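You operate a simulated robot arm through the tools that you are given. There is no shell and no other tool.

You are at the controls of a simulated robot arm. One attempt, no reset.

Task
Steam-press the pink pillowcase on three dots, then dock the iron with steam and dial off.

Only the result counts: the job must be done as asked and must still hold three seconds after the hand-in. Knocking over, shifting, dropping, spilling or breaking anything else fails it.

Robot
A 6-joint arm with a two-finger parallel gripper, fixed in place. Base frame: the origin is at the foot of the arm, x ahead of it, y to its left, z up; the work surface is at about z = 915. Readings come in mm, degrees, newtons and seconds.
With the tool pointing down near the work surface it reaches from about 300 to 660 mm from the base axis. Its first joint turns from -115.0 to 115.0 degrees. Payload 3.43 kg.
Tool frame: the origin (TCP) lies between the finger pads and is the grasp point; the fingertips stand 34 mm ahead of it; z points along the fingers, y is the line along which they close. Largest opening 128 mm; finger width 24, thickness 12; the body of the gripper, 48 by 130 mm, starts 96 mm behind the TCP.
Orientation is told as [roll, pitch, yaw] about the base's x, y, z axes, in that order, counted from this pose: with the fingers straight down and closing along the base's y, the tool's x points along the base's -x, its y along +y and its z along -z.

Tools
- The arm moves only by the tool drive_tool. Its argument "motion" is a list that holds one entry, the list of rows, each a list of 7 numbers: the shift along the base's x, y, z in cm, then the turn, a rotation vector about the base's x, y, z in degrees, then the gripper command, from -1 (fully open) to 1 (shut), values between in proportion. In form: [[[x, y, z, rx, ry, rz, claw], ...]]. A call has 1 to 20 rows; each row shifts and turns the commanded pose from where the row before left it. Each row takes 0.2 s and may step no farther than 50 mm and 8.6 degrees from the row before; otherwise, or with a gripper value out of range, the whole call is refused. Where a pose cannot be reached the arm comes as near as it can. A force on the tool above 40 N (or 10 N above the force at the start of the call, whichever is more), or a blocked arm, ends the call early, and 0.2 s more pass. Each finger travels about 153 mm/s and halts on what it meets, pressing with about 22 N; the grip force reading is that of the motor and also rises with nothing between the fingers. The clock runs only during rows and for 0.2 s after the last one: add rows that do not move to give the fingers time. It gives the time, the measured TCP pose, the force on the tool (base axes), the opening and the grip force at its end, in the units of the frame above (readings bear some noise), with the torque about the TCP (base axes, N m) and any sound that the robot's microphone picked up.
- Cameras (640 x 400 px; columns grow to the right, rows downward): "scene" is now at [-0.4, 95.3, 1702.6]; the picture's right is [-0.67, -0.75, 0.00], its down [-0.54, 0.48, -0.70] and it looks along [0.52, -0.46, -0.72] (base axes); focal length 327 px, centre (320, 200). "wrist" rides on the gripper at [76, -11, -160] in the tool frame; the picture's right is [0.15, 0.99, 0.00], its down [-0.88, 0.13, -0.46] and it looks along [-0.45, 0.07, 0.89] (tool axes); focal length 234 px, centre (320, 200). There is no depth. A picture from a camera that has moved, and an enlarged one, comes with that camera's place and axes in the base frame and with its lens.
- snapshot(camera): a new picture of that camera. No time passes.
- slide_trunk(by): slides the trunk up (or, below 0, down) by that many mm; the arm and the scene camera ride with it, the base frame stays. It gives what a move gives, with no picture.
- aim_head(pan, tilt): turns the head with the scene camera to pan (to the left, within 155 degrees either way) and tilt (down, from -29 to 69), counted from straight ahead of the robot. It gives what a move gives.
- inspect(camera, box): a new picture of the part [left, top, right, bottom] of that camera's present view, enlarged. No time passes.
- job_done(): hands the job in; it is judged then, once.

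Places have to be worked out from the pictures, the camera data and where the tool is seen. Open the gripper and draw the arm clear of the work before you hand the job in, unless the task says otherwise.

The tools are called after "Request:" as name(argument=value, ...) on one line, values as JSON. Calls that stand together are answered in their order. drive_tool: Moves the arm, as the interface text tells. Its arguments: {"type":"object","properties":{"motion":{"type":"array"}},"required":["motion"]} The other tools are called the same way: slide_trunk (by) slides the trunk up or down; aim_head (pan, tilt) turns the head that bears the scene camera; snapshot (camera) takes a picture; inspect (camera, box) takes an enlarged picture of a part of a camera's view; job_done () hands the job in.

At the start:

```text
clock: 0.0
tcp_pos: [299.9, -219.8, 1390.1]
tool_rot: [0.0, 0.0, -0.1]
wrist_force: [0.0, 0.0, -0.7]
moment: [0.0, 0.02, -0.02]
finger_gap: 128.1
finger_force: 0.1
trunk travel left (down, up): [-925.0, 65.0]
head pan, tilt: [-41.7, 45.9]
```

scene: 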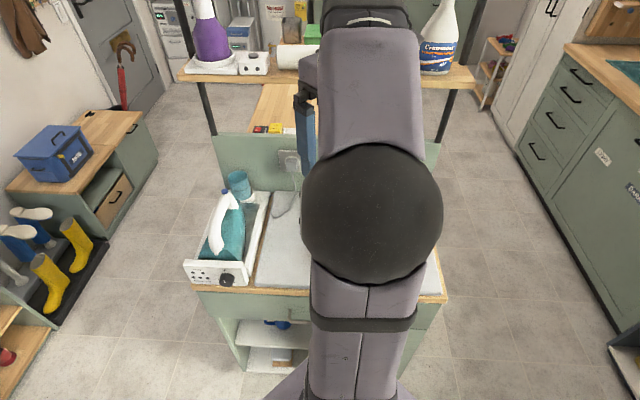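
wrist: 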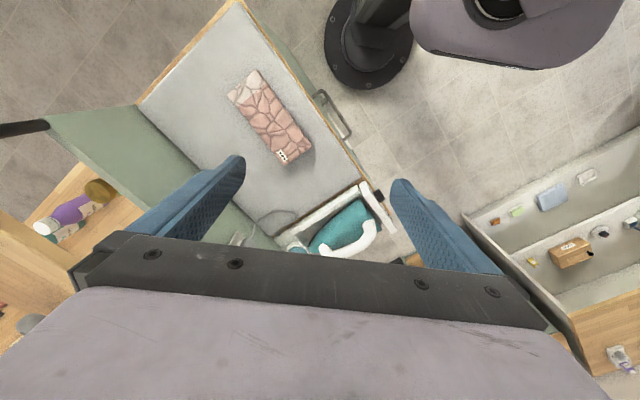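

The arm blocks much of the scene view; the wrist view shows an iron in a dock and a pink pillowcase with a three-dot tag on the board. I'll zoom in on both before moving.

Request:
inspect(camera="scene", box=[170, 150, 330, 300])

Request:
inspect(camera="wrist", box=[200, 50, 400, 270])

```text
2.67 times, centred on (250, 225) of scene
camera zoom: at [-0.4, 95.3, 1702.6], right [-0.67, -0.75, 0.0], down [-0.54, 0.48, -0.7], along [0.52, -0.46, -0.72], focal length 872 px, centre (507, 133)
```

zoom: 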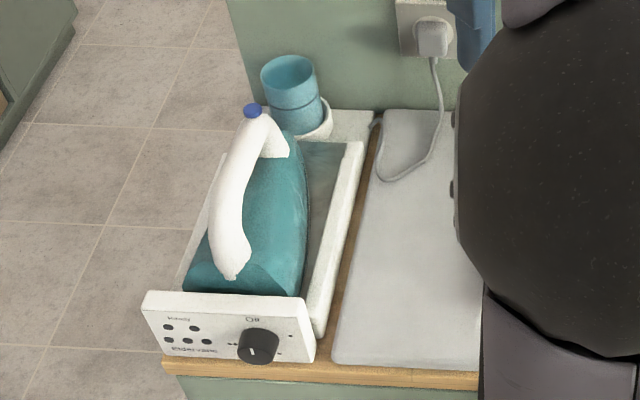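

```text
1.82 times, centred on (300, 160) of wrist
camera zoom: at [224.4, -230.9, 1548.3], right [-0.15, 0.99, 0.0], down [0.88, 0.13, 0.46], along [0.45, 0.07, -0.89], focal length 426 px, centre (356, 273)
```

zoom: 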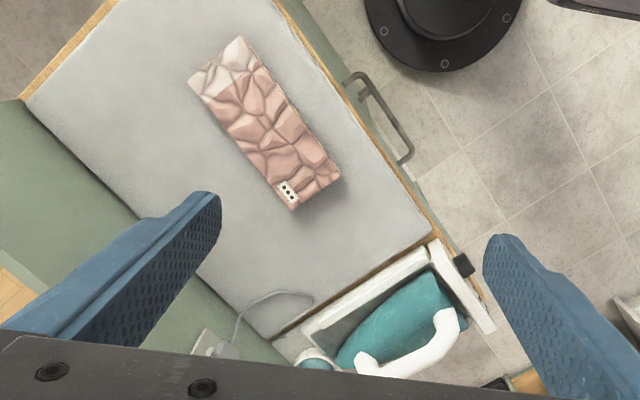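

The counter is turned about 45° with the dock at its left. I'll zoom harder on the panel, the iron handle, the tag and the shelf above.

Request:
inspect(camera="scene", box=[180, 250, 255, 295])

Request:
inspect(camera="scene", box=[195, 165, 275, 265])

Request:
inspect(camera="wrist", box=[220, 60, 320, 170])

Request:
inspect(camera="wrist", box=[230, 170, 410, 270])

Request:
inspect(camera="scene", box=[180, 0, 480, 190])

```text
8.53 times, centred on (218, 272) of scene
camera zoom: at [-0.4, 95.3, 1702.6], right [-0.67, -0.75, 0.0], down [-0.54, 0.48, -0.7], along [0.52, -0.46, -0.72], focal length 2792 px, centre (1195, -419)
```

zoom: 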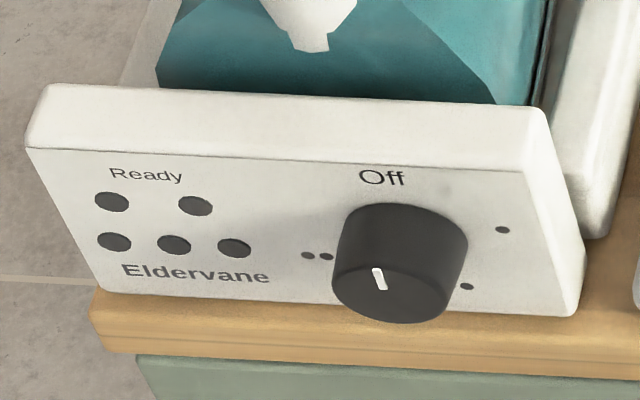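

```text
4.00 times, centred on (235, 215) of scene
camera zoom: at [-0.4, 95.3, 1702.6], right [-0.67, -0.75, 0.0], down [-0.54, 0.48, -0.7], along [0.52, -0.46, -0.72], focal length 1309 px, centre (660, 140)
```

zoom: 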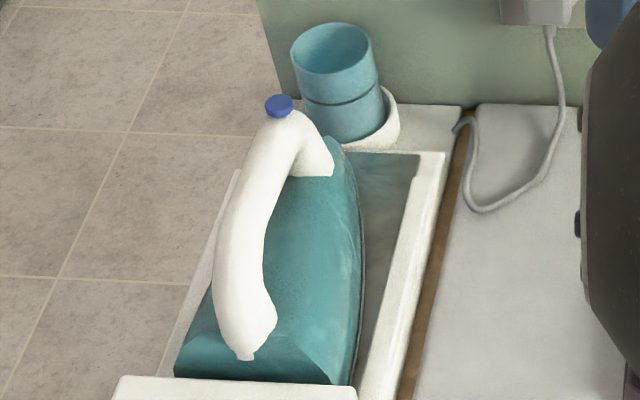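

```text
3.64 times, centred on (270, 115) of wrist
camera zoom: at [224.4, -230.9, 1548.3], right [-0.15, 0.99, 0.0], down [0.88, 0.13, 0.46], along [0.45, 0.07, -0.89], focal length 852 px, centre (502, 509)
```

zoom: 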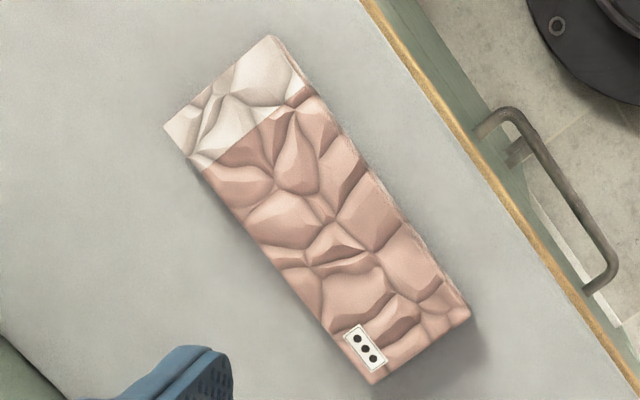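

```text
3.56 times, centred on (320, 220) of wrist
camera zoom: at [224.4, -230.9, 1548.3], right [-0.15, 0.99, 0.0], down [0.88, 0.13, 0.46], along [0.45, 0.07, -0.89], focal length 833 px, centre (320, 129)
```

zoom: 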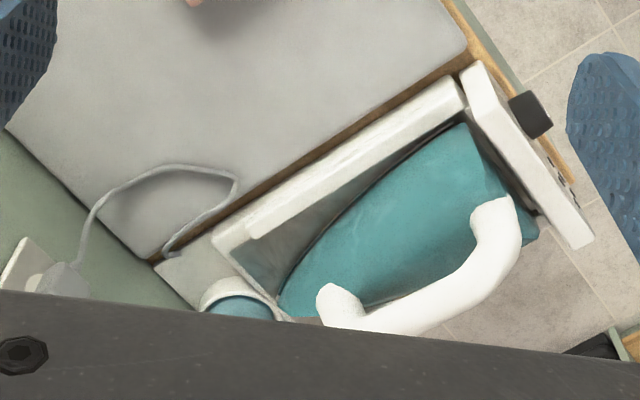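

```text
2.11 times, centred on (330, 95) of scene
camera zoom: at [-0.4, 95.3, 1702.6], right [-0.67, -0.75, 0.0], down [-0.54, 0.48, -0.7], along [0.52, -0.46, -0.72], focal length 689 px, centre (299, 421)
```

zoom: 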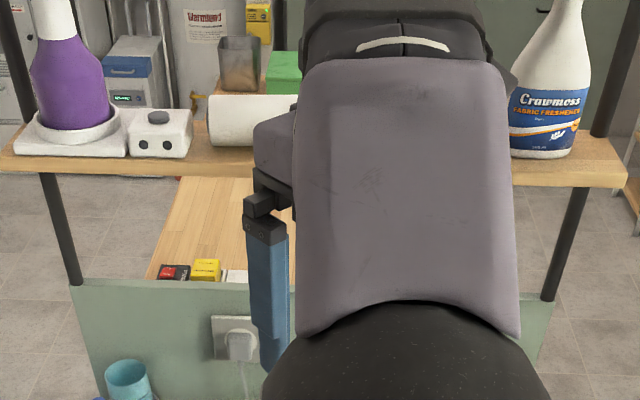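

The dial shows Off at top with dot marks partly hidden by the knob, and the iron has a blue button at the front of its handle. I'll swing the arm left of the dock and tilt the wrist so its camera looks at the panel head-on.

Request:
drive_tool(motion=[[[0.7, 2.785, -1.58, 0, 0, -7.4, -1], [0.7, 2.785, -1.58, 0, 0, -7.4, -1], [0.7, 2.785, -1.58, 0, 0, -7.4, -1], [0.7, 2.785, -1.58, 0, 0, -7.4, -1], [0.7, 2.785, -1.58, 0, 0, -7.4, -1], [0.7, 2.785, -1.58, 0, 0, -7.4, -1], [0.7, 2.785, -1.58, -3.5, -3.575, 0, -1], [0.7, 2.785, -1.58, -3.5, -3.575, 0, -1], [0.7, 2.785, -1.58, -3.5, -3.575, 0, -1], [0.7, 2.785, -1.58, -3.5, -3.575, 0, -1], [0.7, 2.785, -1.58, -3.5, -3.575, 0, -1], [0.7, 2.785, -1.58, -3.5, -3.575, 0, -1]]])

Request:
snapshot(camera="wrist")

Request:
snapshot(camera="scene")

```text
clock: 2.6
tcp_pos: [387.5, 121.0, 1200.1]
tool_rot: [-0.1, -30.3, -44.3]
wrist_force: [0.0, 0.1, 0.0]
moment: [-0.02, -0.01, -0.02]
finger_gap: 127.9
finger_force: 0.1
trunk travel left (down, up): [-925.0, 65.0]
head pan, tilt: [-41.7, 45.9]
```

```text
taken
camera wrist: at [274.6, 214.1, 1300.4], right [0.6, 0.8, -0.07], down [0.47, -0.28, 0.84], along [0.64, -0.54, -0.54], focal length 234 px, centre (320, 200)
```

wrist: 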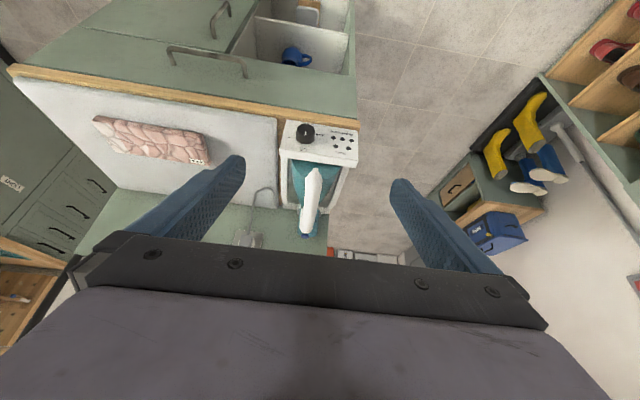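

```text
taken
camera scene: at [0.6, 97.4, 1702.5], right [-0.67, -0.75, 0.0], down [-0.54, 0.48, -0.7], along [0.52, -0.46, -0.72], focal length 327 px, centre (320, 200)
```

scene: 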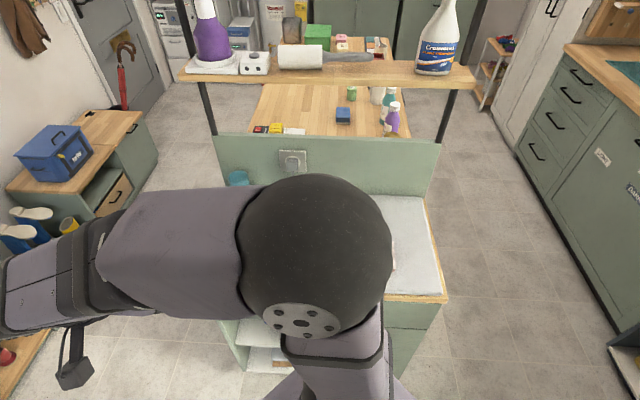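

The wrist picture is upside-down but the panel is now in clear view. I'll enlarge the panel, the iron and the pillowcase.

Request:
inspect(camera="wrist", box=[275, 110, 365, 170])

Request:
inspect(camera="wrist", box=[240, 110, 380, 250])

Request:
inspect(camera="wrist", box=[80, 100, 230, 190])

Request:
inspect(camera="scene", box=[180, 20, 290, 90])

```text
6.67 times, centred on (320, 140) of wrist
camera zoom: at [274.6, 214.1, 1300.4], right [0.6, 0.8, -0.07], down [0.47, -0.28, 0.84], along [0.64, -0.54, -0.54], focal length 1561 px, centre (320, 600)
```

zoom: 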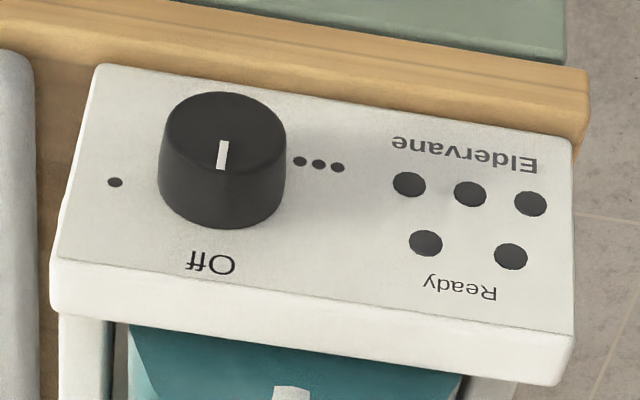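

```text
2.86 times, centred on (310, 180) of wrist
camera zoom: at [274.6, 214.1, 1300.4], right [0.6, 0.8, -0.07], down [0.47, -0.28, 0.84], along [0.64, -0.54, -0.54], focal length 669 px, centre (349, 257)
```

zoom: 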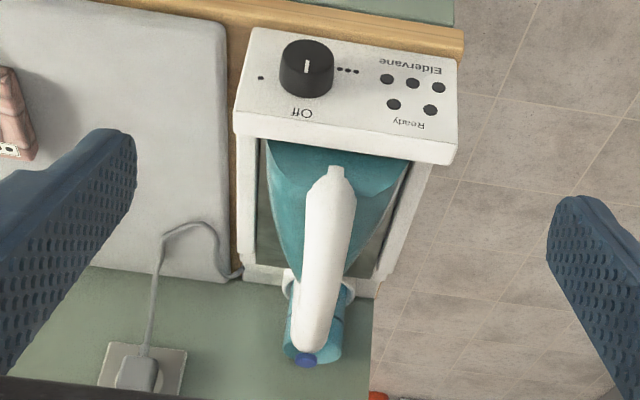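

```text
4.27 times, centred on (155, 145) of wrist
camera zoom: at [274.6, 214.1, 1300.4], right [0.6, 0.8, -0.07], down [0.47, -0.28, 0.84], along [0.64, -0.54, -0.54], focal length 999 px, centre (1024, 435)
```

zoom: 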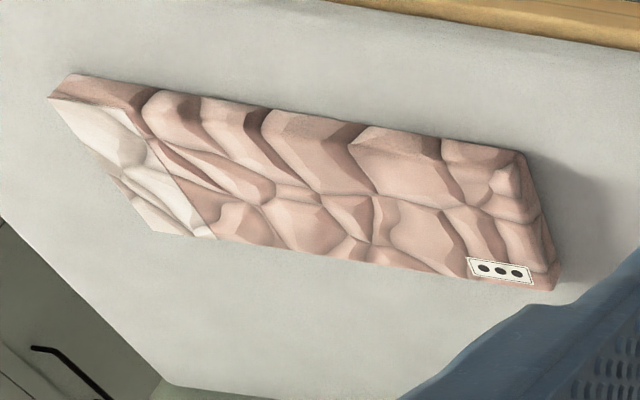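

```text
5.71 times, centred on (235, 55) of scene
camera zoom: at [0.6, 97.4, 1702.5], right [-0.67, -0.75, 0.0], down [-0.54, 0.48, -0.7], along [0.52, -0.46, -0.72], focal length 1870 px, centre (806, 1029)
```

zoom: 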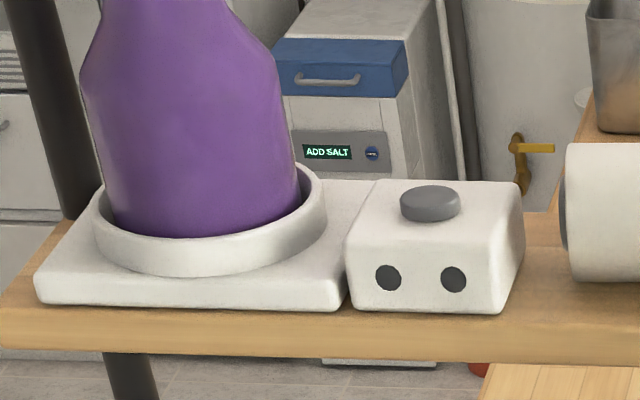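

The panel reads: Off at 12 o'clock, one dot right, the three-dot mark at lower left, so the order runs clockwise Off, •, ••, •••; pointer is at Off. Next I'll take a side view of the iron from over the board to learn the handle, button and tray heights.

Request:
drive_tool(motion=[[[0.26, -3.5, -0.73, 0, 0, 8.18, -1], [0.26, -3.5, -0.73, 0, 0, 8.18, -1], [0.26, -3.5, -0.73, 0, 0, 8.18, -1], [0.26, -3.5, -0.73, 0, 0, 8.18, -1], [0.26, -3.5, -0.73, 0, 0, 8.18, -1], [0.26, -3.5, -0.73, 0, 0, 8.18, -1], [0.26, -3.5, -0.73, 0, 0, 8.18, -1], [0.26, -3.5, -0.73, 0, 0, 8.18, -1], [0.26, -3.5, -0.73, 0, 0, 8.18, -1], [0.26, -3.5, -0.73, 0, 0, 8.18, -1], [0.26, -3.5, -0.73, 0, 0, 8.18, -1]]])

Request:
snapshot(camera="wrist")

Request:
snapshot(camera="scene")

```text
clock: 5.0
tcp_pos: [413.1, -272.6, 1117.8]
tool_rot: [0.1, -30.1, 45.6]
wrist_force: [-0.5, -1.1, -0.1]
moment: [0.07, -0.04, 0.04]
finger_gap: 128.0
finger_force: 0.0
trunk travel left (down, up): [-925.0, 65.0]
head pan, tilt: [-41.7, 45.9]
```

```text
taken
camera wrist: at [320.1, -385.2, 1217.1], right [-0.8, 0.6, -0.07], down [0.28, 0.47, 0.84], along [0.54, 0.65, -0.54], focal length 234 px, centre (320, 200)
```

wrist: 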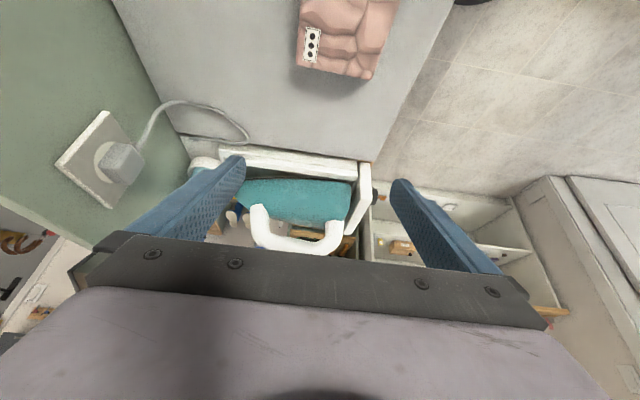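

```text
taken
camera scene: at [0.4, 93.2, 1702.7], right [-0.67, -0.75, 0.0], down [-0.54, 0.48, -0.69], along [0.52, -0.46, -0.72], focal length 327 px, centre (320, 200)
```

scene: 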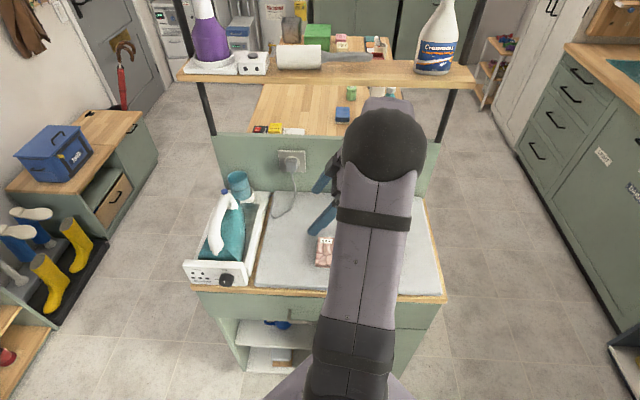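

This gives a side view of the iron and an unobstructed scene view of the dock; zooming into both.

Request:
inspect(camera="wrist", box=[180, 130, 400, 265])

Request:
inspect(camera="scene", box=[180, 160, 280, 290])

Request:
inspect(camera="scene", box=[210, 160, 260, 195])

```text
2.91 times, centred on (290, 198) of wrist
camera zoom: at [320.1, -385.2, 1217.1], right [-0.8, 0.6, -0.07], down [0.28, 0.47, 0.84], along [0.54, 0.65, -0.54], focal length 681 px, centre (407, 207)
```

zoom: 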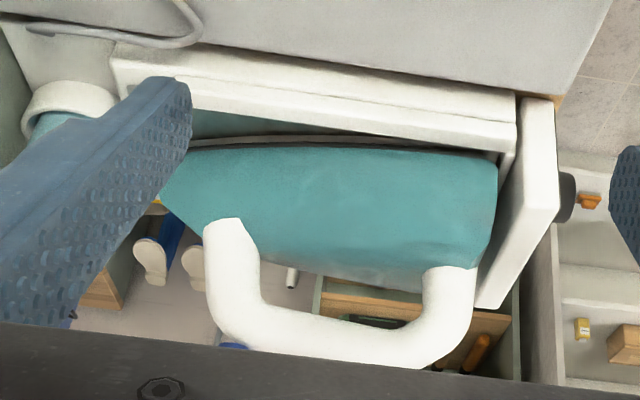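

```text
3.08 times, centred on (230, 225) of scene
camera zoom: at [0.4, 93.2, 1702.7], right [-0.67, -0.75, 0.0], down [-0.54, 0.48, -0.69], along [0.52, -0.46, -0.72], focal length 1007 px, centre (597, 123)
```

zoom: 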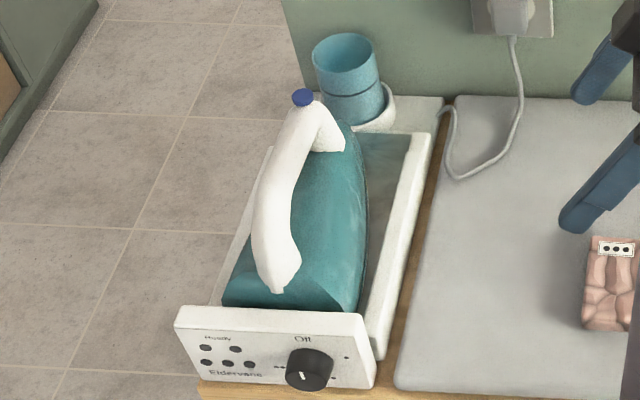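

```text
11.43 times, centred on (235, 178) of scene
camera zoom: at [0.4, 93.2, 1702.7], right [-0.67, -0.75, 0.0], down [-0.54, 0.48, -0.69], along [0.52, -0.46, -0.72], focal length 3739 px, centre (1291, 457)
```

zoom: 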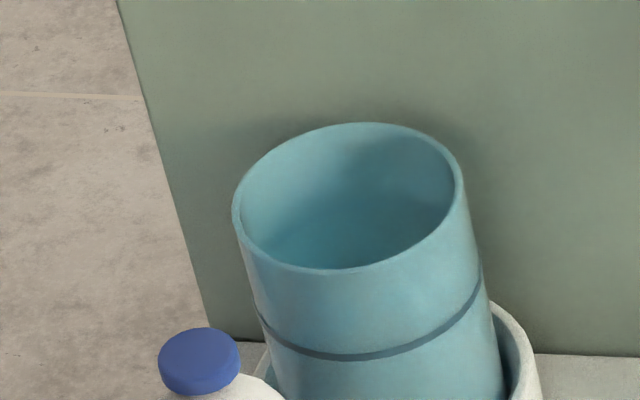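

Side views put the handle bar at about f≈430–580 (depth along the counter normal), l≈362, top z≈1066, button near its nose end, and the knob centre near (485,-11,949) on a vertical panel. I'll swing back in front of the dock and lay the tool horizontal, facing the knob but ~90 mm short of it.

Request:
drive_tool(motion=[[[-0.148, 3.148, 0, 0, 0, -8.18, -1], [-0.148, 3.148, 0, 0, 0, -8.18, -1], [-0.148, 3.148, 0, 0, 0, -8.18, -1], [-0.148, 3.148, 0, 0, 0, -8.18, -1], [-0.148, 3.148, 0, 0, 0, -8.18, -1], [-0.148, 3.148, 0, 0, 0, -8.18, -1], [-0.148, 3.148, 0, 0, 0, -8.18, -1], [-0.148, 3.148, 0, 0, 0, -8.18, -1], [-0.148, 3.148, 0, 0, 0, -8.18, -1], [-0.148, 3.148, 0, 0, 0, -8.18, -1], [-0.148, 3.148, 0, 0, 0, -8.18, -1], [0, 0, -2.125, -5.25, -5.36, 0, 0], [0, 0, -2.125, -5.25, -5.36, 0, 0.2], [0, 0, -2.125, -5.25, -5.36, 0, 0.2], [0, 0, -2.125, -5.25, -5.36, 0, 0.2], [0, 0, -2.125, -5.25, -5.36, 0, 0.2], [0, 0, -2.125, -5.25, -5.36, 0, 0.2], [0, 0, -2.125, -5.25, -5.36, 0, 0.2], [0, 0, -2.125, -5.25, -5.36, 0, 0.2]]])

Request:
snapshot(camera="wrist")

Request:
snapshot(camera="scene")

```text
clock: 9.0
tcp_pos: [438.4, 125.3, 984.0]
tool_rot: [-70.1, -86.3, 27.5]
wrist_force: [-0.3, 0.0, -0.9]
moment: [-0.01, -0.01, -0.01]
finger_gap: 51.1
finger_force: 0.1
out of reach, approached as far as the arm can: row 7, 8, 16, 17, 18, 19
trunk travel left (down, up): [-925.0, 65.0]
head pan, tilt: [-41.7, 45.9]
```

```text
taken
camera wrist: at [309.6, 221.1, 912.3], right [0.66, 0.72, -0.21], down [-0.2, 0.43, 0.88], along [0.73, -0.54, 0.43], focal length 234 px, centre (320, 200)
```

wrist: 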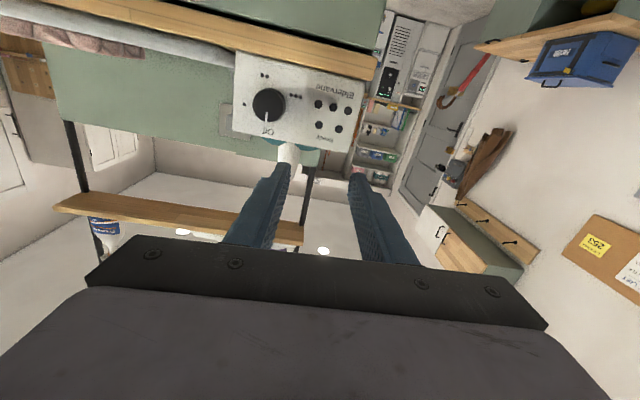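

```text
taken
camera scene: at [0.2, 96.0, 1702.6], right [-0.67, -0.75, 0.0], down [-0.54, 0.48, -0.7], along [0.52, -0.46, -0.72], focal length 327 px, centre (320, 200)
```

scene: 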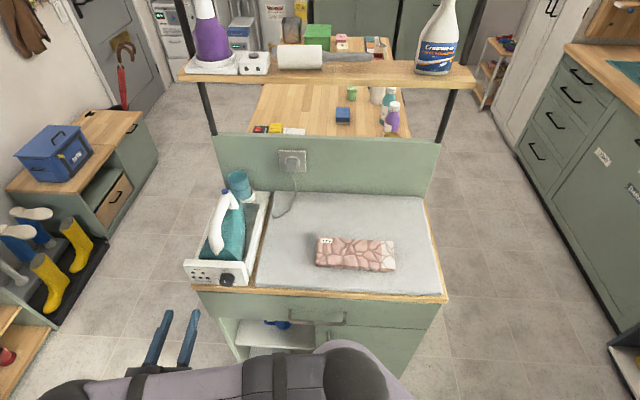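

The horizontal pose is out of reach here, so I'll instead turn the knob with fingers pointing down and tilting sideways about the knob axis. This view of the panel is nearly face-on, so I'll zoom in to measure the dial marks first.

Request:
inspect(camera="wrist", box=[220, 40, 380, 160])

Request:
inspect(camera="scene", box=[180, 240, 270, 300])

Request:
inspect(camera="scene", box=[290, 220, 420, 290])

```text
3.33 times, centred on (300, 100) of wrist
camera zoom: at [309.6, 221.1, 912.3], right [0.66, 0.72, -0.21], down [-0.2, 0.43, 0.88], along [0.73, -0.54, 0.43], focal length 781 px, centre (387, 533)
```

zoom: 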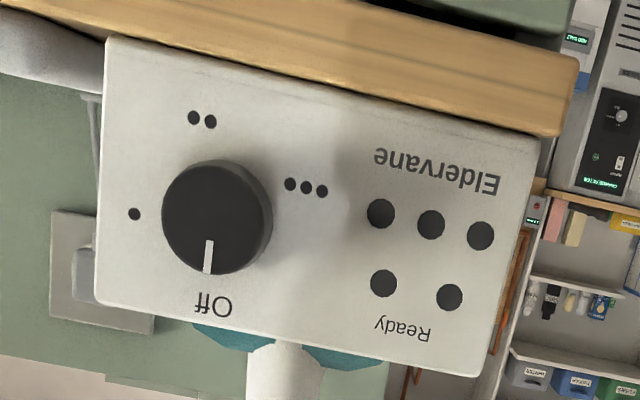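

```text
6.67 times, centred on (225, 270) of scene
camera zoom: at [0.2, 96.0, 1702.6], right [-0.67, -0.75, 0.0], down [-0.54, 0.48, -0.7], along [0.52, -0.46, -0.72], focal length 2181 px, centre (953, -267)
```

zoom: 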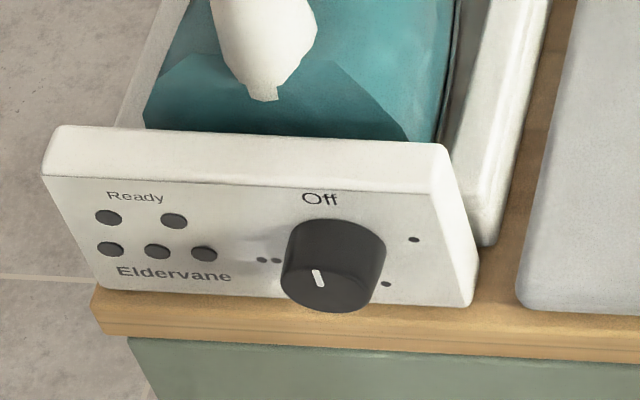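

```text
4.92 times, centred on (355, 255) of scene
camera zoom: at [0.2, 96.0, 1702.6], right [-0.67, -0.75, 0.0], down [-0.54, 0.48, -0.7], along [0.52, -0.46, -0.72], focal length 1611 px, centre (148, -71)
```

zoom: 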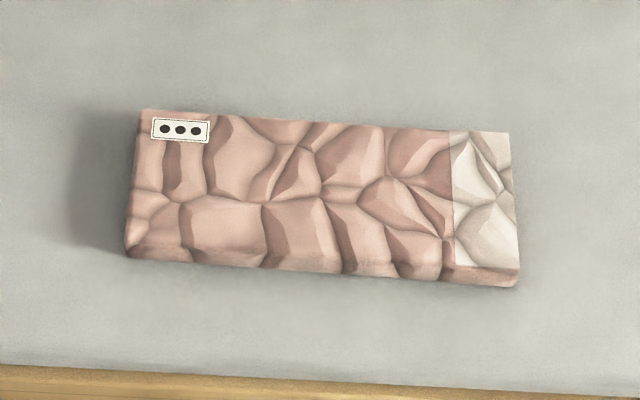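

The marks sit at 0°, ~80°, ~160°, ~240° clockwise, so ••• needs about 240° clockwise. I'll back out to a vertical tool in front of the dock and check where the commanded pose ended up.

Request:
drive_tool(motion=[[[0, 0, 1.25, 5.25, 5.36, 0, 0.2], [0, 0, 1.25, 5.25, 5.36, 0, 0.2], [0, 0, 1.25, 5.25, 5.36, 0, 0.2], [0, 0, 1.25, 5.25, 5.36, 0, 0.2], [0, 0, 1.25, 5.25, 5.36, 0, 0.2], [0, 0, 1.25, 5.25, 5.36, 0, 0.2], [0, 0, 1.25, 5.25, 5.36, 0, 0.2], [0, 0, 1.25, 5.25, 5.36, 0, 0.2], [0, 0, 1.25, 5.25, 5.36, 0, 0.2], [0, 0, 1.25, 5.25, 5.36, 0, 0.2], [0, 0, 1.25, 5.25, 5.36, 0, 0.2], [0, 0, 1.25, 5.25, 5.36, 0, 0.2], [0, 0, 0, 0, 0, 0, 0.2]]])

Request:
snapshot(camera="wrist")

```text
clock: 11.8
tcp_pos: [439.7, 124.3, 1133.3]
tool_rot: [2.1, 1.4, -41.1]
wrist_force: [-0.7, -0.2, 0.4]
moment: [0.0, 0.0, 0.0]
finger_gap: 51.2
finger_force: 0.1
trunk travel left (down, up): [-925.0, 65.0]
head pan, tilt: [-41.7, 45.9]
```

```text
taken
camera wrist: at [374.1, 158.6, 1293.9], right [0.54, 0.84, 0.04], down [0.75, -0.5, 0.44], along [0.39, -0.21, -0.9], focal length 234 px, centre (320, 200)
```

wrist: 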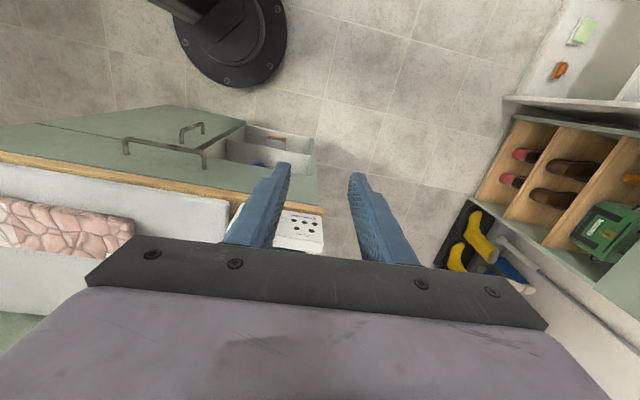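

The commanded pose now equals the reached pose (f≈227, l≈397, z≈1133). Next: level the tool, tilt it 40° to the left and bring it in front of the knob with a 60 mm opening, still ~50 mm short of it.

Request:
drive_tool(motion=[[[0.126, -1.086, -2.19, -2.5, 0.33, -3.3, 0.06], [0.126, -1.086, -2.19, -4.77, 4.67, 0, 0.06], [0.126, -1.086, -2.19, -4.77, 4.67, 0, 0.06], [0.126, -1.086, -2.19, -4.77, 4.67, 0, 0.06], [0.126, -1.086, -2.19, -4.77, 4.67, 0, 0.06], [0.126, -1.086, -2.19, -4.77, 4.67, 0, 0.06], [0.126, -1.086, -2.19, -4.77, 4.67, 0, 0.06], [0.126, -1.086, -2.19, 0, 0, 0, 0.06], [0, 0, 0, 0, 0, 0, 0.06]]])

Request:
snapshot(camera="wrist")

Request:
snapshot(camera="scene")

```text
clock: 13.8
tcp_pos: [449.6, 36.5, 957.5]
tool_rot: [-40.1, -0.2, -44.3]
wrist_force: [-0.1, 1.2, -0.2]
moment: [-0.02, -0.01, 0.02]
finger_gap: 60.1
finger_force: 0.1
trunk travel left (down, up): [-925.0, 65.0]
head pan, tilt: [-41.7, 45.9]
```

```text
taken
camera wrist: at [461.8, 155.8, 1085.8], right [0.42, 0.64, -0.64], down [0.9, -0.33, 0.27], along [-0.04, -0.69, -0.72], focal length 234 px, centre (320, 200)
```

wrist: 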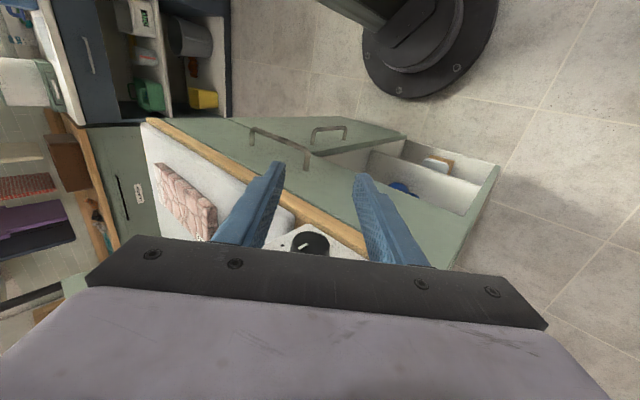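

```text
taken
camera scene: at [-0.4, 95.9, 1702.5], right [-0.67, -0.75, 0.0], down [-0.54, 0.48, -0.7], along [0.52, -0.46, -0.72], focal length 327 px, centre (320, 200)
```

scene: 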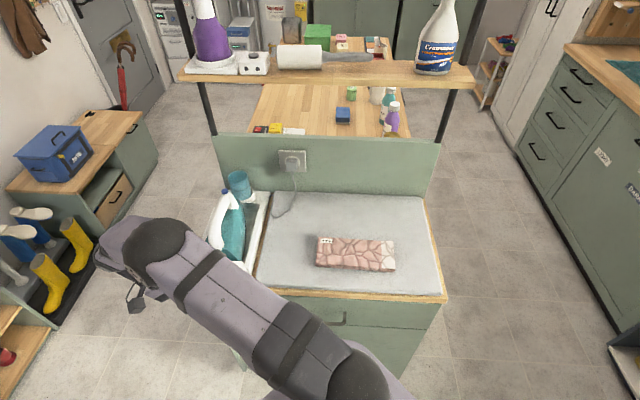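

The tool is at f≈296 with the knob visible between the fingers. Let me zoom to check alignment before moving in.

Request:
inspect(camera="wrist", box=[200, 150, 440, 280])

Request:
inspect(camera="scene", box=[150, 190, 300, 310])

```text
2.67 times, centred on (320, 215) of wrist
camera zoom: at [461.8, 155.8, 1085.8], right [0.42, 0.64, -0.64], down [0.9, -0.33, 0.27], along [-0.04, -0.69, -0.72], focal length 624 px, centre (320, 160)
```

zoom: 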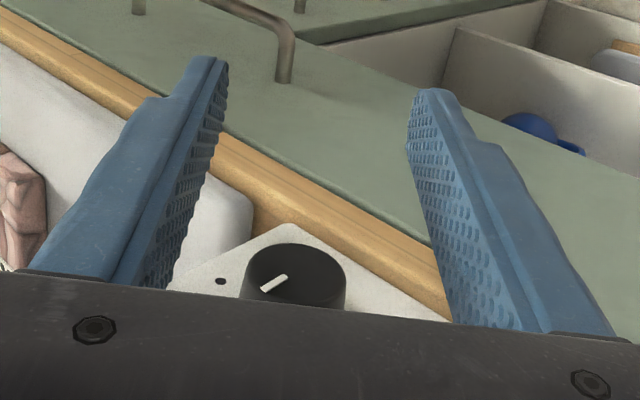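

```text
3.33 times, centred on (225, 250) of scene
camera zoom: at [-0.4, 95.9, 1702.5], right [-0.67, -0.75, 0.0], down [-0.54, 0.48, -0.7], along [0.52, -0.46, -0.72], focal length 1090 px, centre (637, 33)
```

zoom: 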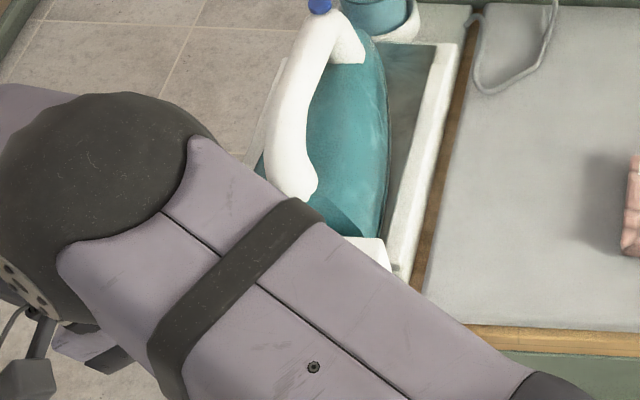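

The knob centre triangulates to about (484.6,-11,944), well centred between the fingers. I'll advance 50 mm along the knob axis and look again.

Request:
drive_tool(motion=[[[0.893, -0.875, 0, 0, 0, 0, 0.06], [0.893, -0.875, 0, 0, 0, 0, 0.06], [0.893, -0.875, 0, 0, 0, 0, 0.06], [0.893, -0.875, 0, 0, 0, 0, 0.06], [0, 0, 0, 0, 0, 0, 0.06]]])

Request:
inspect(camera="wrist", box=[200, 120, 440, 270])

```text
clock: 15.0
tcp_pos: [485.7, -0.6, 959.6]
tool_rot: [-40.0, -0.1, -44.3]
wrist_force: [0.4, -0.1, 0.1]
moment: [0.04, -0.04, -0.02]
finger_gap: 60.1
finger_force: 0.1
trunk travel left (down, up): [-925.0, 65.0]
head pan, tilt: [-41.7, 45.9]
```

```text
2.67 times, centred on (320, 195) of wrist
camera zoom: at [496.4, 119.2, 1088.0], right [0.42, 0.64, -0.64], down [0.9, -0.33, 0.27], along [-0.04, -0.69, -0.72], focal length 624 px, centre (320, 213)
```

zoom: 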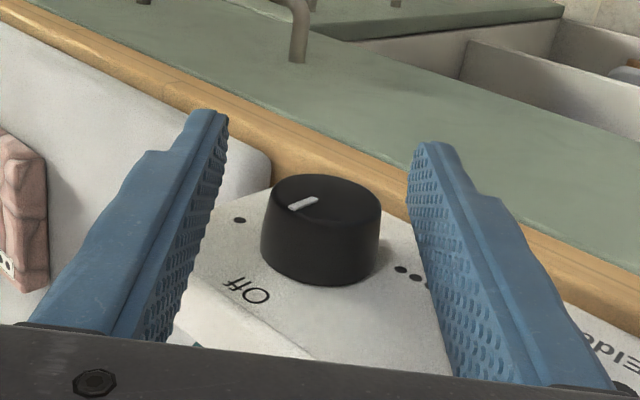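

The fingers straddle the knob with room before the panel. Advancing 7 mm more and closing on the knob.

Request:
drive_tool(motion=[[[0.5, -0.49, 0, 0, 0, 0, 0.06], [0, 0, 0, 0, 0, 0, 1], [0, 0, 0, 0, 0, 0, 1], [0, 0, 0, 0, 0, 0, 1]]])

Request:
inspect(camera="wrist", box=[200, 120, 440, 270])

```text
clock: 16.0
tcp_pos: [491.9, -3.6, 957.8]
tool_rot: [-40.0, -0.1, -44.2]
wrist_force: [6.4, 10.8, -12.5]
moment: [0.0, -0.44, 0.66]
finger_gap: 36.0
finger_force: 44.9
trunk travel left (down, up): [-925.0, 65.0]
head pan, tilt: [-41.7, 45.9]
```

```text
2.67 times, centred on (320, 195) of wrist
camera zoom: at [503.4, 116.5, 1087.2], right [0.42, 0.64, -0.64], down [0.9, -0.33, 0.27], along [-0.04, -0.69, -0.72], focal length 624 px, centre (320, 213)
```

zoom: 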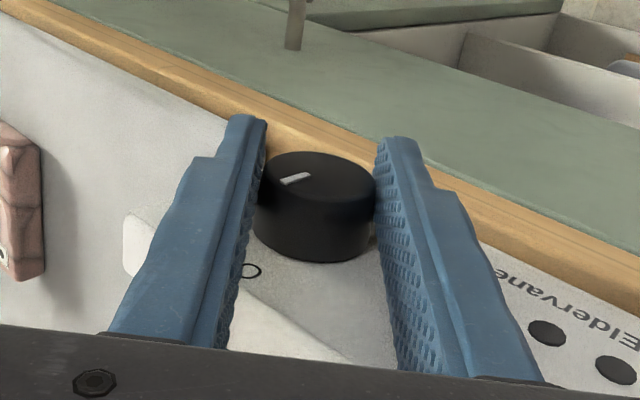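

Gripped at 36 mm with a small sideways load showing I'm ~1 mm off-centre; I'll correct that and turn the first 40° clockwise along the knob arc.

Request:
drive_tool(motion=[[[0.08, 0.08, -0.09, 0, 0, 0, 1], [-0.128, -0.131, 0.133, 5.716, -5.598, 0, 1], [-0.14, -0.143, 0.106, 5.716, -5.598, 0, 1], [-0.148, -0.151, 0.077, 5.716, -5.598, 0, 1], [-0.155, -0.158, 0.047, 5.716, -5.598, 0, 1], [-0.158, -0.161, 0.016, 5.716, -5.598, 0, 1]]])

Request:
inspect(camera="wrist", box=[200, 120, 440, 270])

```text
clock: 17.4
tcp_pos: [484.5, -10.6, 962.4]
tool_rot: [0.1, -0.3, -44.4]
wrist_force: [2.8, 6.6, 13.0]
moment: [0.74, 0.56, 0.16]
finger_gap: 36.2
finger_force: 45.0
trunk travel left (down, up): [-925.0, 65.0]
head pan, tilt: [-41.7, 45.9]
```

```text
2.67 times, centred on (320, 195) of wrist
camera zoom: at [421.8, 33.5, 1121.2], right [0.59, 0.81, 0.0], down [0.72, -0.52, 0.46], along [0.37, -0.27, -0.89], focal length 624 px, centre (320, 213)
```

zoom: 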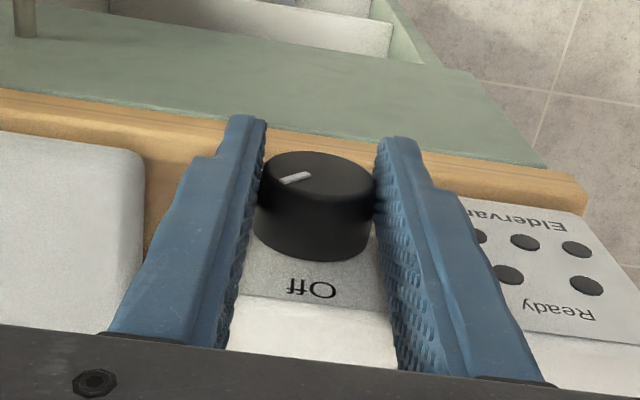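

The pointer turned with the fingers (now ~40° clockwise). Continuing another 40° to the first dot.

Request:
drive_tool(motion=[[[-0.158, -0.161, -0.016, 5.716, -5.598, 0, 1], [-0.155, -0.158, -0.047, 5.716, -5.598, 0, 1], [-0.148, -0.151, -0.077, 5.716, -5.598, 0, 1], [-0.14, -0.143, -0.106, 5.716, -5.598, 0, 1], [-0.128, -0.131, -0.133, 5.716, -5.598, 0, 1], [0, 0, 0, 0, 0, 0, 1]]])

Request:
inspect(camera="wrist", box=[200, 120, 440, 270])

```text
clock: 18.8
tcp_pos: [476.0, -20.5, 959.7]
tool_rot: [40.1, -0.1, -44.7]
wrist_force: [7.3, -5.4, 10.5]
moment: [0.23, 0.03, -0.26]
finger_gap: 36.0
finger_force: 45.3
trunk travel left (down, up): [-925.0, 65.0]
head pan, tilt: [-41.7, 45.9]
```

```text
2.67 times, centred on (320, 195) of wrist
camera zoom: at [344.8, -46.5, 1072.8], right [0.43, 0.64, 0.64], down [0.49, -0.76, 0.43], along [0.76, 0.13, -0.64], focal length 624 px, centre (320, 213)
```

zoom: 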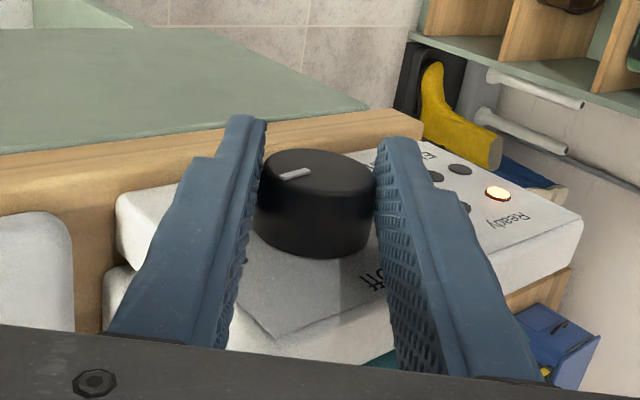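

80° done and the Ready-side lamp has lit amber, so the dial is live. I'll open slightly, swing the fingers back 80° around the knob and re-grip.

Request:
drive_tool(motion=[[[0, 0, 0, 0, 0, 0, 0.22], [0, 0, 0, 0, 0, 0, 0.22], [0.128, 0.131, 0.133, -5.716, 5.598, 0, 0.22], [0.14, 0.143, 0.106, -5.716, 5.598, 0, 0.22], [0.148, 0.151, 0.077, -5.716, 5.598, 0, 0.22], [0.155, 0.158, 0.047, -5.716, 5.598, 0, 0.22], [0.158, 0.161, 0.016, -5.716, 5.598, 0, 0.22], [0.158, 0.161, -0.016, -5.716, 5.598, 0, 0.22], [0.155, 0.158, -0.047, -5.716, 5.598, 0, 0.22], [0.148, 0.151, -0.077, -5.716, 5.598, 0, 0.22], [0.14, 0.143, -0.106, -5.716, 5.598, 0, 0.22], [0.128, 0.131, -0.133, -5.716, 5.598, 0, 0.22], [0, 0, 0, 0, 0, 0, 0.22]]])

Request:
inspect(camera="wrist", box=[200, 120, 440, 270])

```text
clock: 21.6
tcp_pos: [491.9, -2.7, 957.7]
tool_rot: [-40.2, -0.2, -44.3]
wrist_force: [-1.2, 0.1, 0.0]
moment: [0.02, -0.04, 0.0]
finger_gap: 50.2
finger_force: 0.0
trunk travel left (down, up): [-925.0, 65.0]
head pan, tilt: [-41.7, 45.9]
```

```text
2.67 times, centred on (320, 195) of wrist
camera zoom: at [502.7, 116.4, 1086.3], right [0.42, 0.64, -0.64], down [0.9, -0.33, 0.27], along [-0.04, -0.69, -0.72], focal length 624 px, centre (320, 213)
```

zoom: 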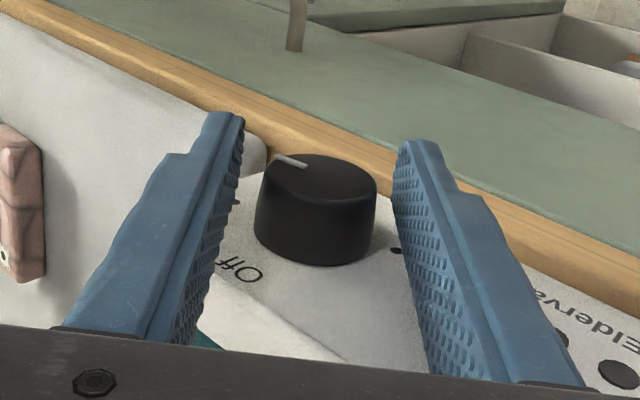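

Clear of the knob at the start angle again. Let me zoom in closely to read where the pointer really stands.

Request:
inspect(camera="wrist", box=[280, 165, 370, 225])

Request:
inspect(camera="scene", box=[170, 230, 290, 310])

```text
6.67 times, centred on (325, 195) of wrist
camera zoom: at [502.7, 116.4, 1086.3], right [0.42, 0.64, -0.64], down [0.9, -0.33, 0.27], along [-0.04, -0.69, -0.72], focal length 1561 px, centre (287, 233)
```

zoom: 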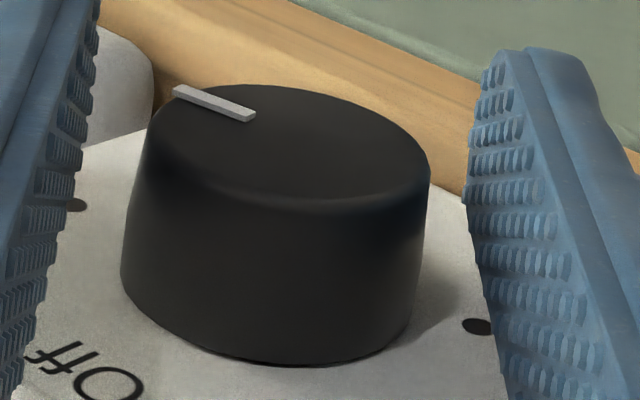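

```text
5.00 times, centred on (230, 270) of scene
camera zoom: at [-1.2, 94.9, 1702.6], right [-0.67, -0.75, 0.0], down [-0.54, 0.48, -0.7], along [0.52, -0.46, -0.72], focal length 1636 px, centre (770, -150)
```

zoom: 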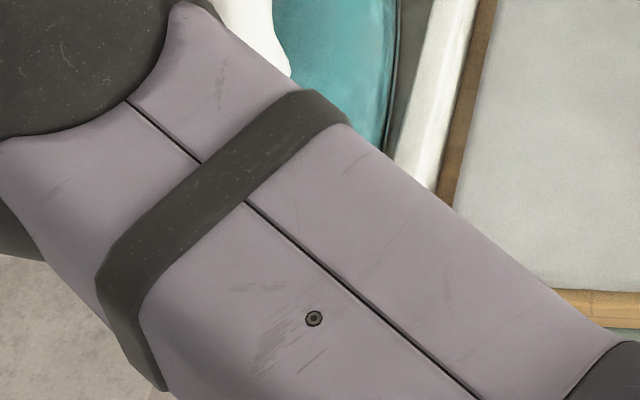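

The pointer lines up exactly with the single dot. Re-gripping and turning a second 80° clockwise.

Request:
drive_tool(motion=[[[0, 0, 0, 0, 0, 0, 1], [0, 0, 0, 0, 0, 0, 1], [0, 0, 0, 0, 0, 0, 1], [-0.128, -0.131, 0.133, 5.716, -5.598, 0, 1], [-0.14, -0.143, 0.106, 5.716, -5.598, 0, 1], [-0.148, -0.151, 0.077, 5.716, -5.598, 0, 1], [-0.155, -0.158, 0.047, 5.716, -5.598, 0, 1], [-0.158, -0.161, 0.016, 5.716, -5.598, 0, 1], [-0.158, -0.161, -0.016, 5.716, -5.598, 0, 1], [-0.155, -0.158, -0.047, 5.716, -5.598, 0, 1], [-0.148, -0.151, -0.077, 5.716, -5.598, 0, 1], [-0.14, -0.143, -0.106, 5.716, -5.598, 0, 1], [-0.128, -0.131, -0.133, 5.716, -5.598, 0, 1], [0, 0, 0, 0, 0, 0, 1]]])

Request:
inspect(camera="wrist", box=[200, 120, 440, 270])

```text
clock: 24.6
tcp_pos: [477.9, -18.5, 959.3]
tool_rot: [40.1, -0.1, -44.8]
wrist_force: [2.7, -10.5, 2.3]
moment: [-0.01, -0.02, -0.63]
finger_gap: 36.1
finger_force: 44.7
trunk travel left (down, up): [-925.0, 65.0]
head pan, tilt: [-41.7, 45.9]
```

```text
2.67 times, centred on (320, 195) of wrist
camera zoom: at [345.1, -45.7, 1072.5], right [0.43, 0.64, 0.64], down [0.49, -0.76, 0.43], along [0.76, 0.12, -0.64], focal length 624 px, centre (320, 213)
```

zoom: 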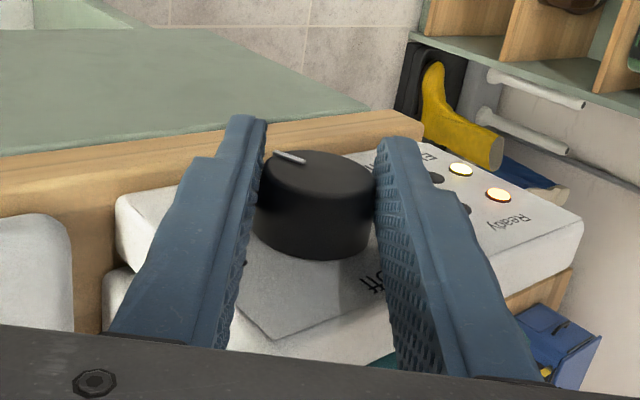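

160° reached; a second lamp is lit. Opening, swinging back and re-gripping for the last 80°.

Request:
drive_tool(motion=[[[0, 0, 0, 0, 0, 0, 0.22], [0, 0, 0, 0, 0, 0, 0.22], [0.128, 0.131, 0.133, -5.716, 5.598, 0, 0.22], [0.14, 0.143, 0.106, -5.716, 5.598, 0, 0.22], [0.148, 0.151, 0.077, -5.716, 5.598, 0, 0.22], [0.155, 0.158, 0.047, -5.716, 5.598, 0, 0.22], [0.158, 0.161, 0.016, -5.716, 5.598, 0, 0.22], [0.158, 0.161, -0.016, -5.716, 5.598, 0, 0.22], [0.155, 0.158, -0.047, -5.716, 5.598, 0, 0.22], [0.148, 0.151, -0.077, -5.716, 5.598, 0, 0.22], [0.14, 0.143, -0.106, -5.716, 5.598, 0, 0.22], [0.128, 0.131, -0.133, -5.716, 5.598, 0, 0.22], [0, 0, 0, 0, 0, 0, 0.22]]])

Request:
inspect(camera="wrist", box=[260, 150, 390, 240])

```text
clock: 27.4
tcp_pos: [490.8, -3.7, 958.1]
tool_rot: [-40.2, -0.2, -44.3]
wrist_force: [0.6, 0.1, -0.2]
moment: [0.02, 0.02, 0.01]
finger_gap: 49.7
finger_force: 0.0
trunk travel left (down, up): [-925.0, 65.0]
head pan, tilt: [-41.7, 45.9]
```

```text
4.44 times, centred on (325, 195) of wrist
camera zoom: at [502.8, 116.6, 1086.7], right [0.42, 0.64, -0.64], down [0.9, -0.33, 0.27], along [-0.04, -0.69, -0.72], focal length 1041 px, centre (298, 222)
```

zoom: 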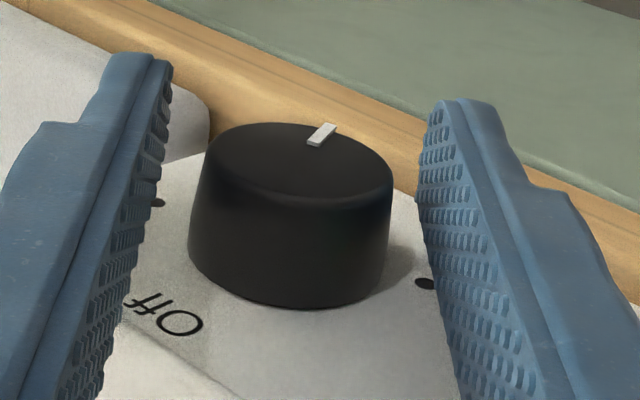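

The pointer now stands at about 160° (two dots). Gripping and turning the last 80° to three dots.

Request:
drive_tool(motion=[[[0, 0, 0, 0, 0, 0, 1], [0, 0, 0, 0, 0, 0, 1], [0, 0, 0, 0, 0, 0, 1], [-0.128, -0.131, 0.133, 5.716, -5.598, 0, 1], [-0.14, -0.143, 0.106, 5.716, -5.598, 0, 1], [-0.148, -0.151, 0.077, 5.716, -5.598, 0, 1], [-0.155, -0.158, 0.047, 5.716, -5.598, 0, 1], [-0.158, -0.161, 0.016, 5.716, -5.598, 0, 1], [-0.158, -0.161, -0.016, 5.716, -5.598, 0, 1], [-0.155, -0.158, -0.047, 5.716, -5.598, 0, 1], [-0.148, -0.151, -0.077, 5.716, -5.598, 0, 1], [-0.14, -0.143, -0.106, 5.716, -5.598, 0, 1], [-0.128, -0.131, -0.133, 5.716, -5.598, 0, 1], [0, 0, 0, 0, 0, 0, 1]]])

Request:
inspect(camera="wrist", box=[200, 120, 440, 270])

```text
clock: 30.4
tcp_pos: [477.1, -19.0, 958.6]
tool_rot: [40.2, -0.1, -44.8]
wrist_force: [2.5, -7.9, 5.6]
moment: [-0.26, 0.23, -0.53]
finger_gap: 35.8
finger_force: 45.3
trunk travel left (down, up): [-925.0, 65.0]
head pan, tilt: [-41.7, 45.9]
```

```text
2.67 times, centred on (320, 195) of wrist
camera zoom: at [344.7, -46.0, 1072.6], right [0.43, 0.64, 0.64], down [0.49, -0.76, 0.43], along [0.76, 0.12, -0.64], focal length 624 px, centre (320, 213)
```

zoom: 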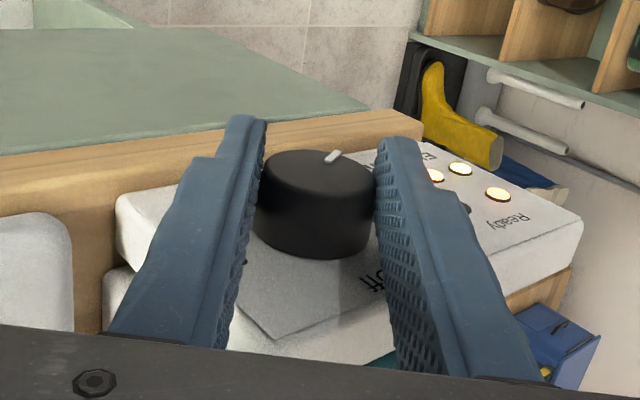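

240° reached and more lamps are lit. I'll release and back straight off from the panel, then return to vertical and look at the dial and lamps.

Request:
drive_tool(motion=[[[0, 0, 0, 0, 0, 0, 0.1], [0, 0, 0, 0, 0, 0, 0.1], [-1.43, 1.4, 0, 0, 0, 0, 0.1], [-1.43, 1.4, 0, 0, 0, 0, 0.1], [-1.43, 1.4, 0, 0, 0, 0, 0.1], [-1.43, 1.4, 0, 0, 0, 0, 0.1], [-1.43, 1.4, 1.5, -5.716, 5.598, 0, 0.1], [-1.43, 1.4, 1.5, -5.716, 5.598, 0, 0.1], [0, 0, 1.5, -5.716, 5.598, 0, 0.1], [0, 0, 1.5, -5.716, 5.598, 0, 0.1], [0, 0, 1.5, -5.716, 5.598, 0, 0.1], [0, 0, 0, 0, 0, 0, 0.1]]])

Request:
snapshot(camera="wrist")

Request:
inspect(camera="wrist", box=[230, 150, 430, 275])

Request:
snapshot(camera="scene")

```text
clock: 33.0
tcp_pos: [387.2, 74.0, 1020.1]
tool_rot: [8.2, 2.1, -44.0]
wrist_force: [0.0, -0.6, -0.6]
moment: [0.02, -0.01, 0.02]
finger_gap: 57.5
finger_force: 0.1
out of reach, approached as far as the arm can: row 9, 10
trunk travel left (down, up): [-925.0, 65.0]
head pan, tilt: [-41.7, 45.9]
```

```text
taken
camera wrist: at [313.3, 97.9, 1178.0], right [0.58, 0.8, 0.14], down [0.69, -0.58, 0.44], along [0.43, -0.15, -0.89], focal length 234 px, centre (320, 200)
```

wrist: 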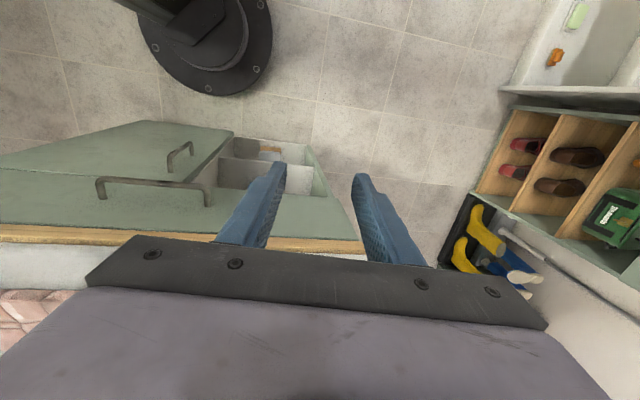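

```text
3.20 times, centred on (330, 212) of wrist
camera zoom: at [313.3, 97.9, 1178.0], right [0.58, 0.8, 0.14], down [0.69, -0.58, 0.44], along [0.43, -0.15, -0.89], focal length 749 px, centre (288, 160)
```

zoom: 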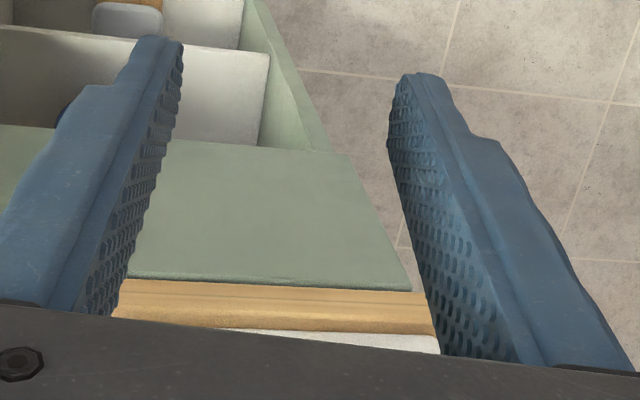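

```text
taken
camera scene: at [-0.6, 94.9, 1702.6], right [-0.67, -0.75, 0.0], down [-0.54, 0.48, -0.7], along [0.52, -0.46, -0.72], focal length 327 px, centre (320, 200)
```

scene: 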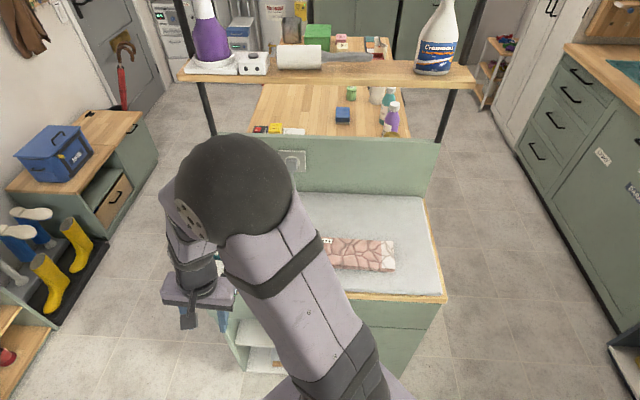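

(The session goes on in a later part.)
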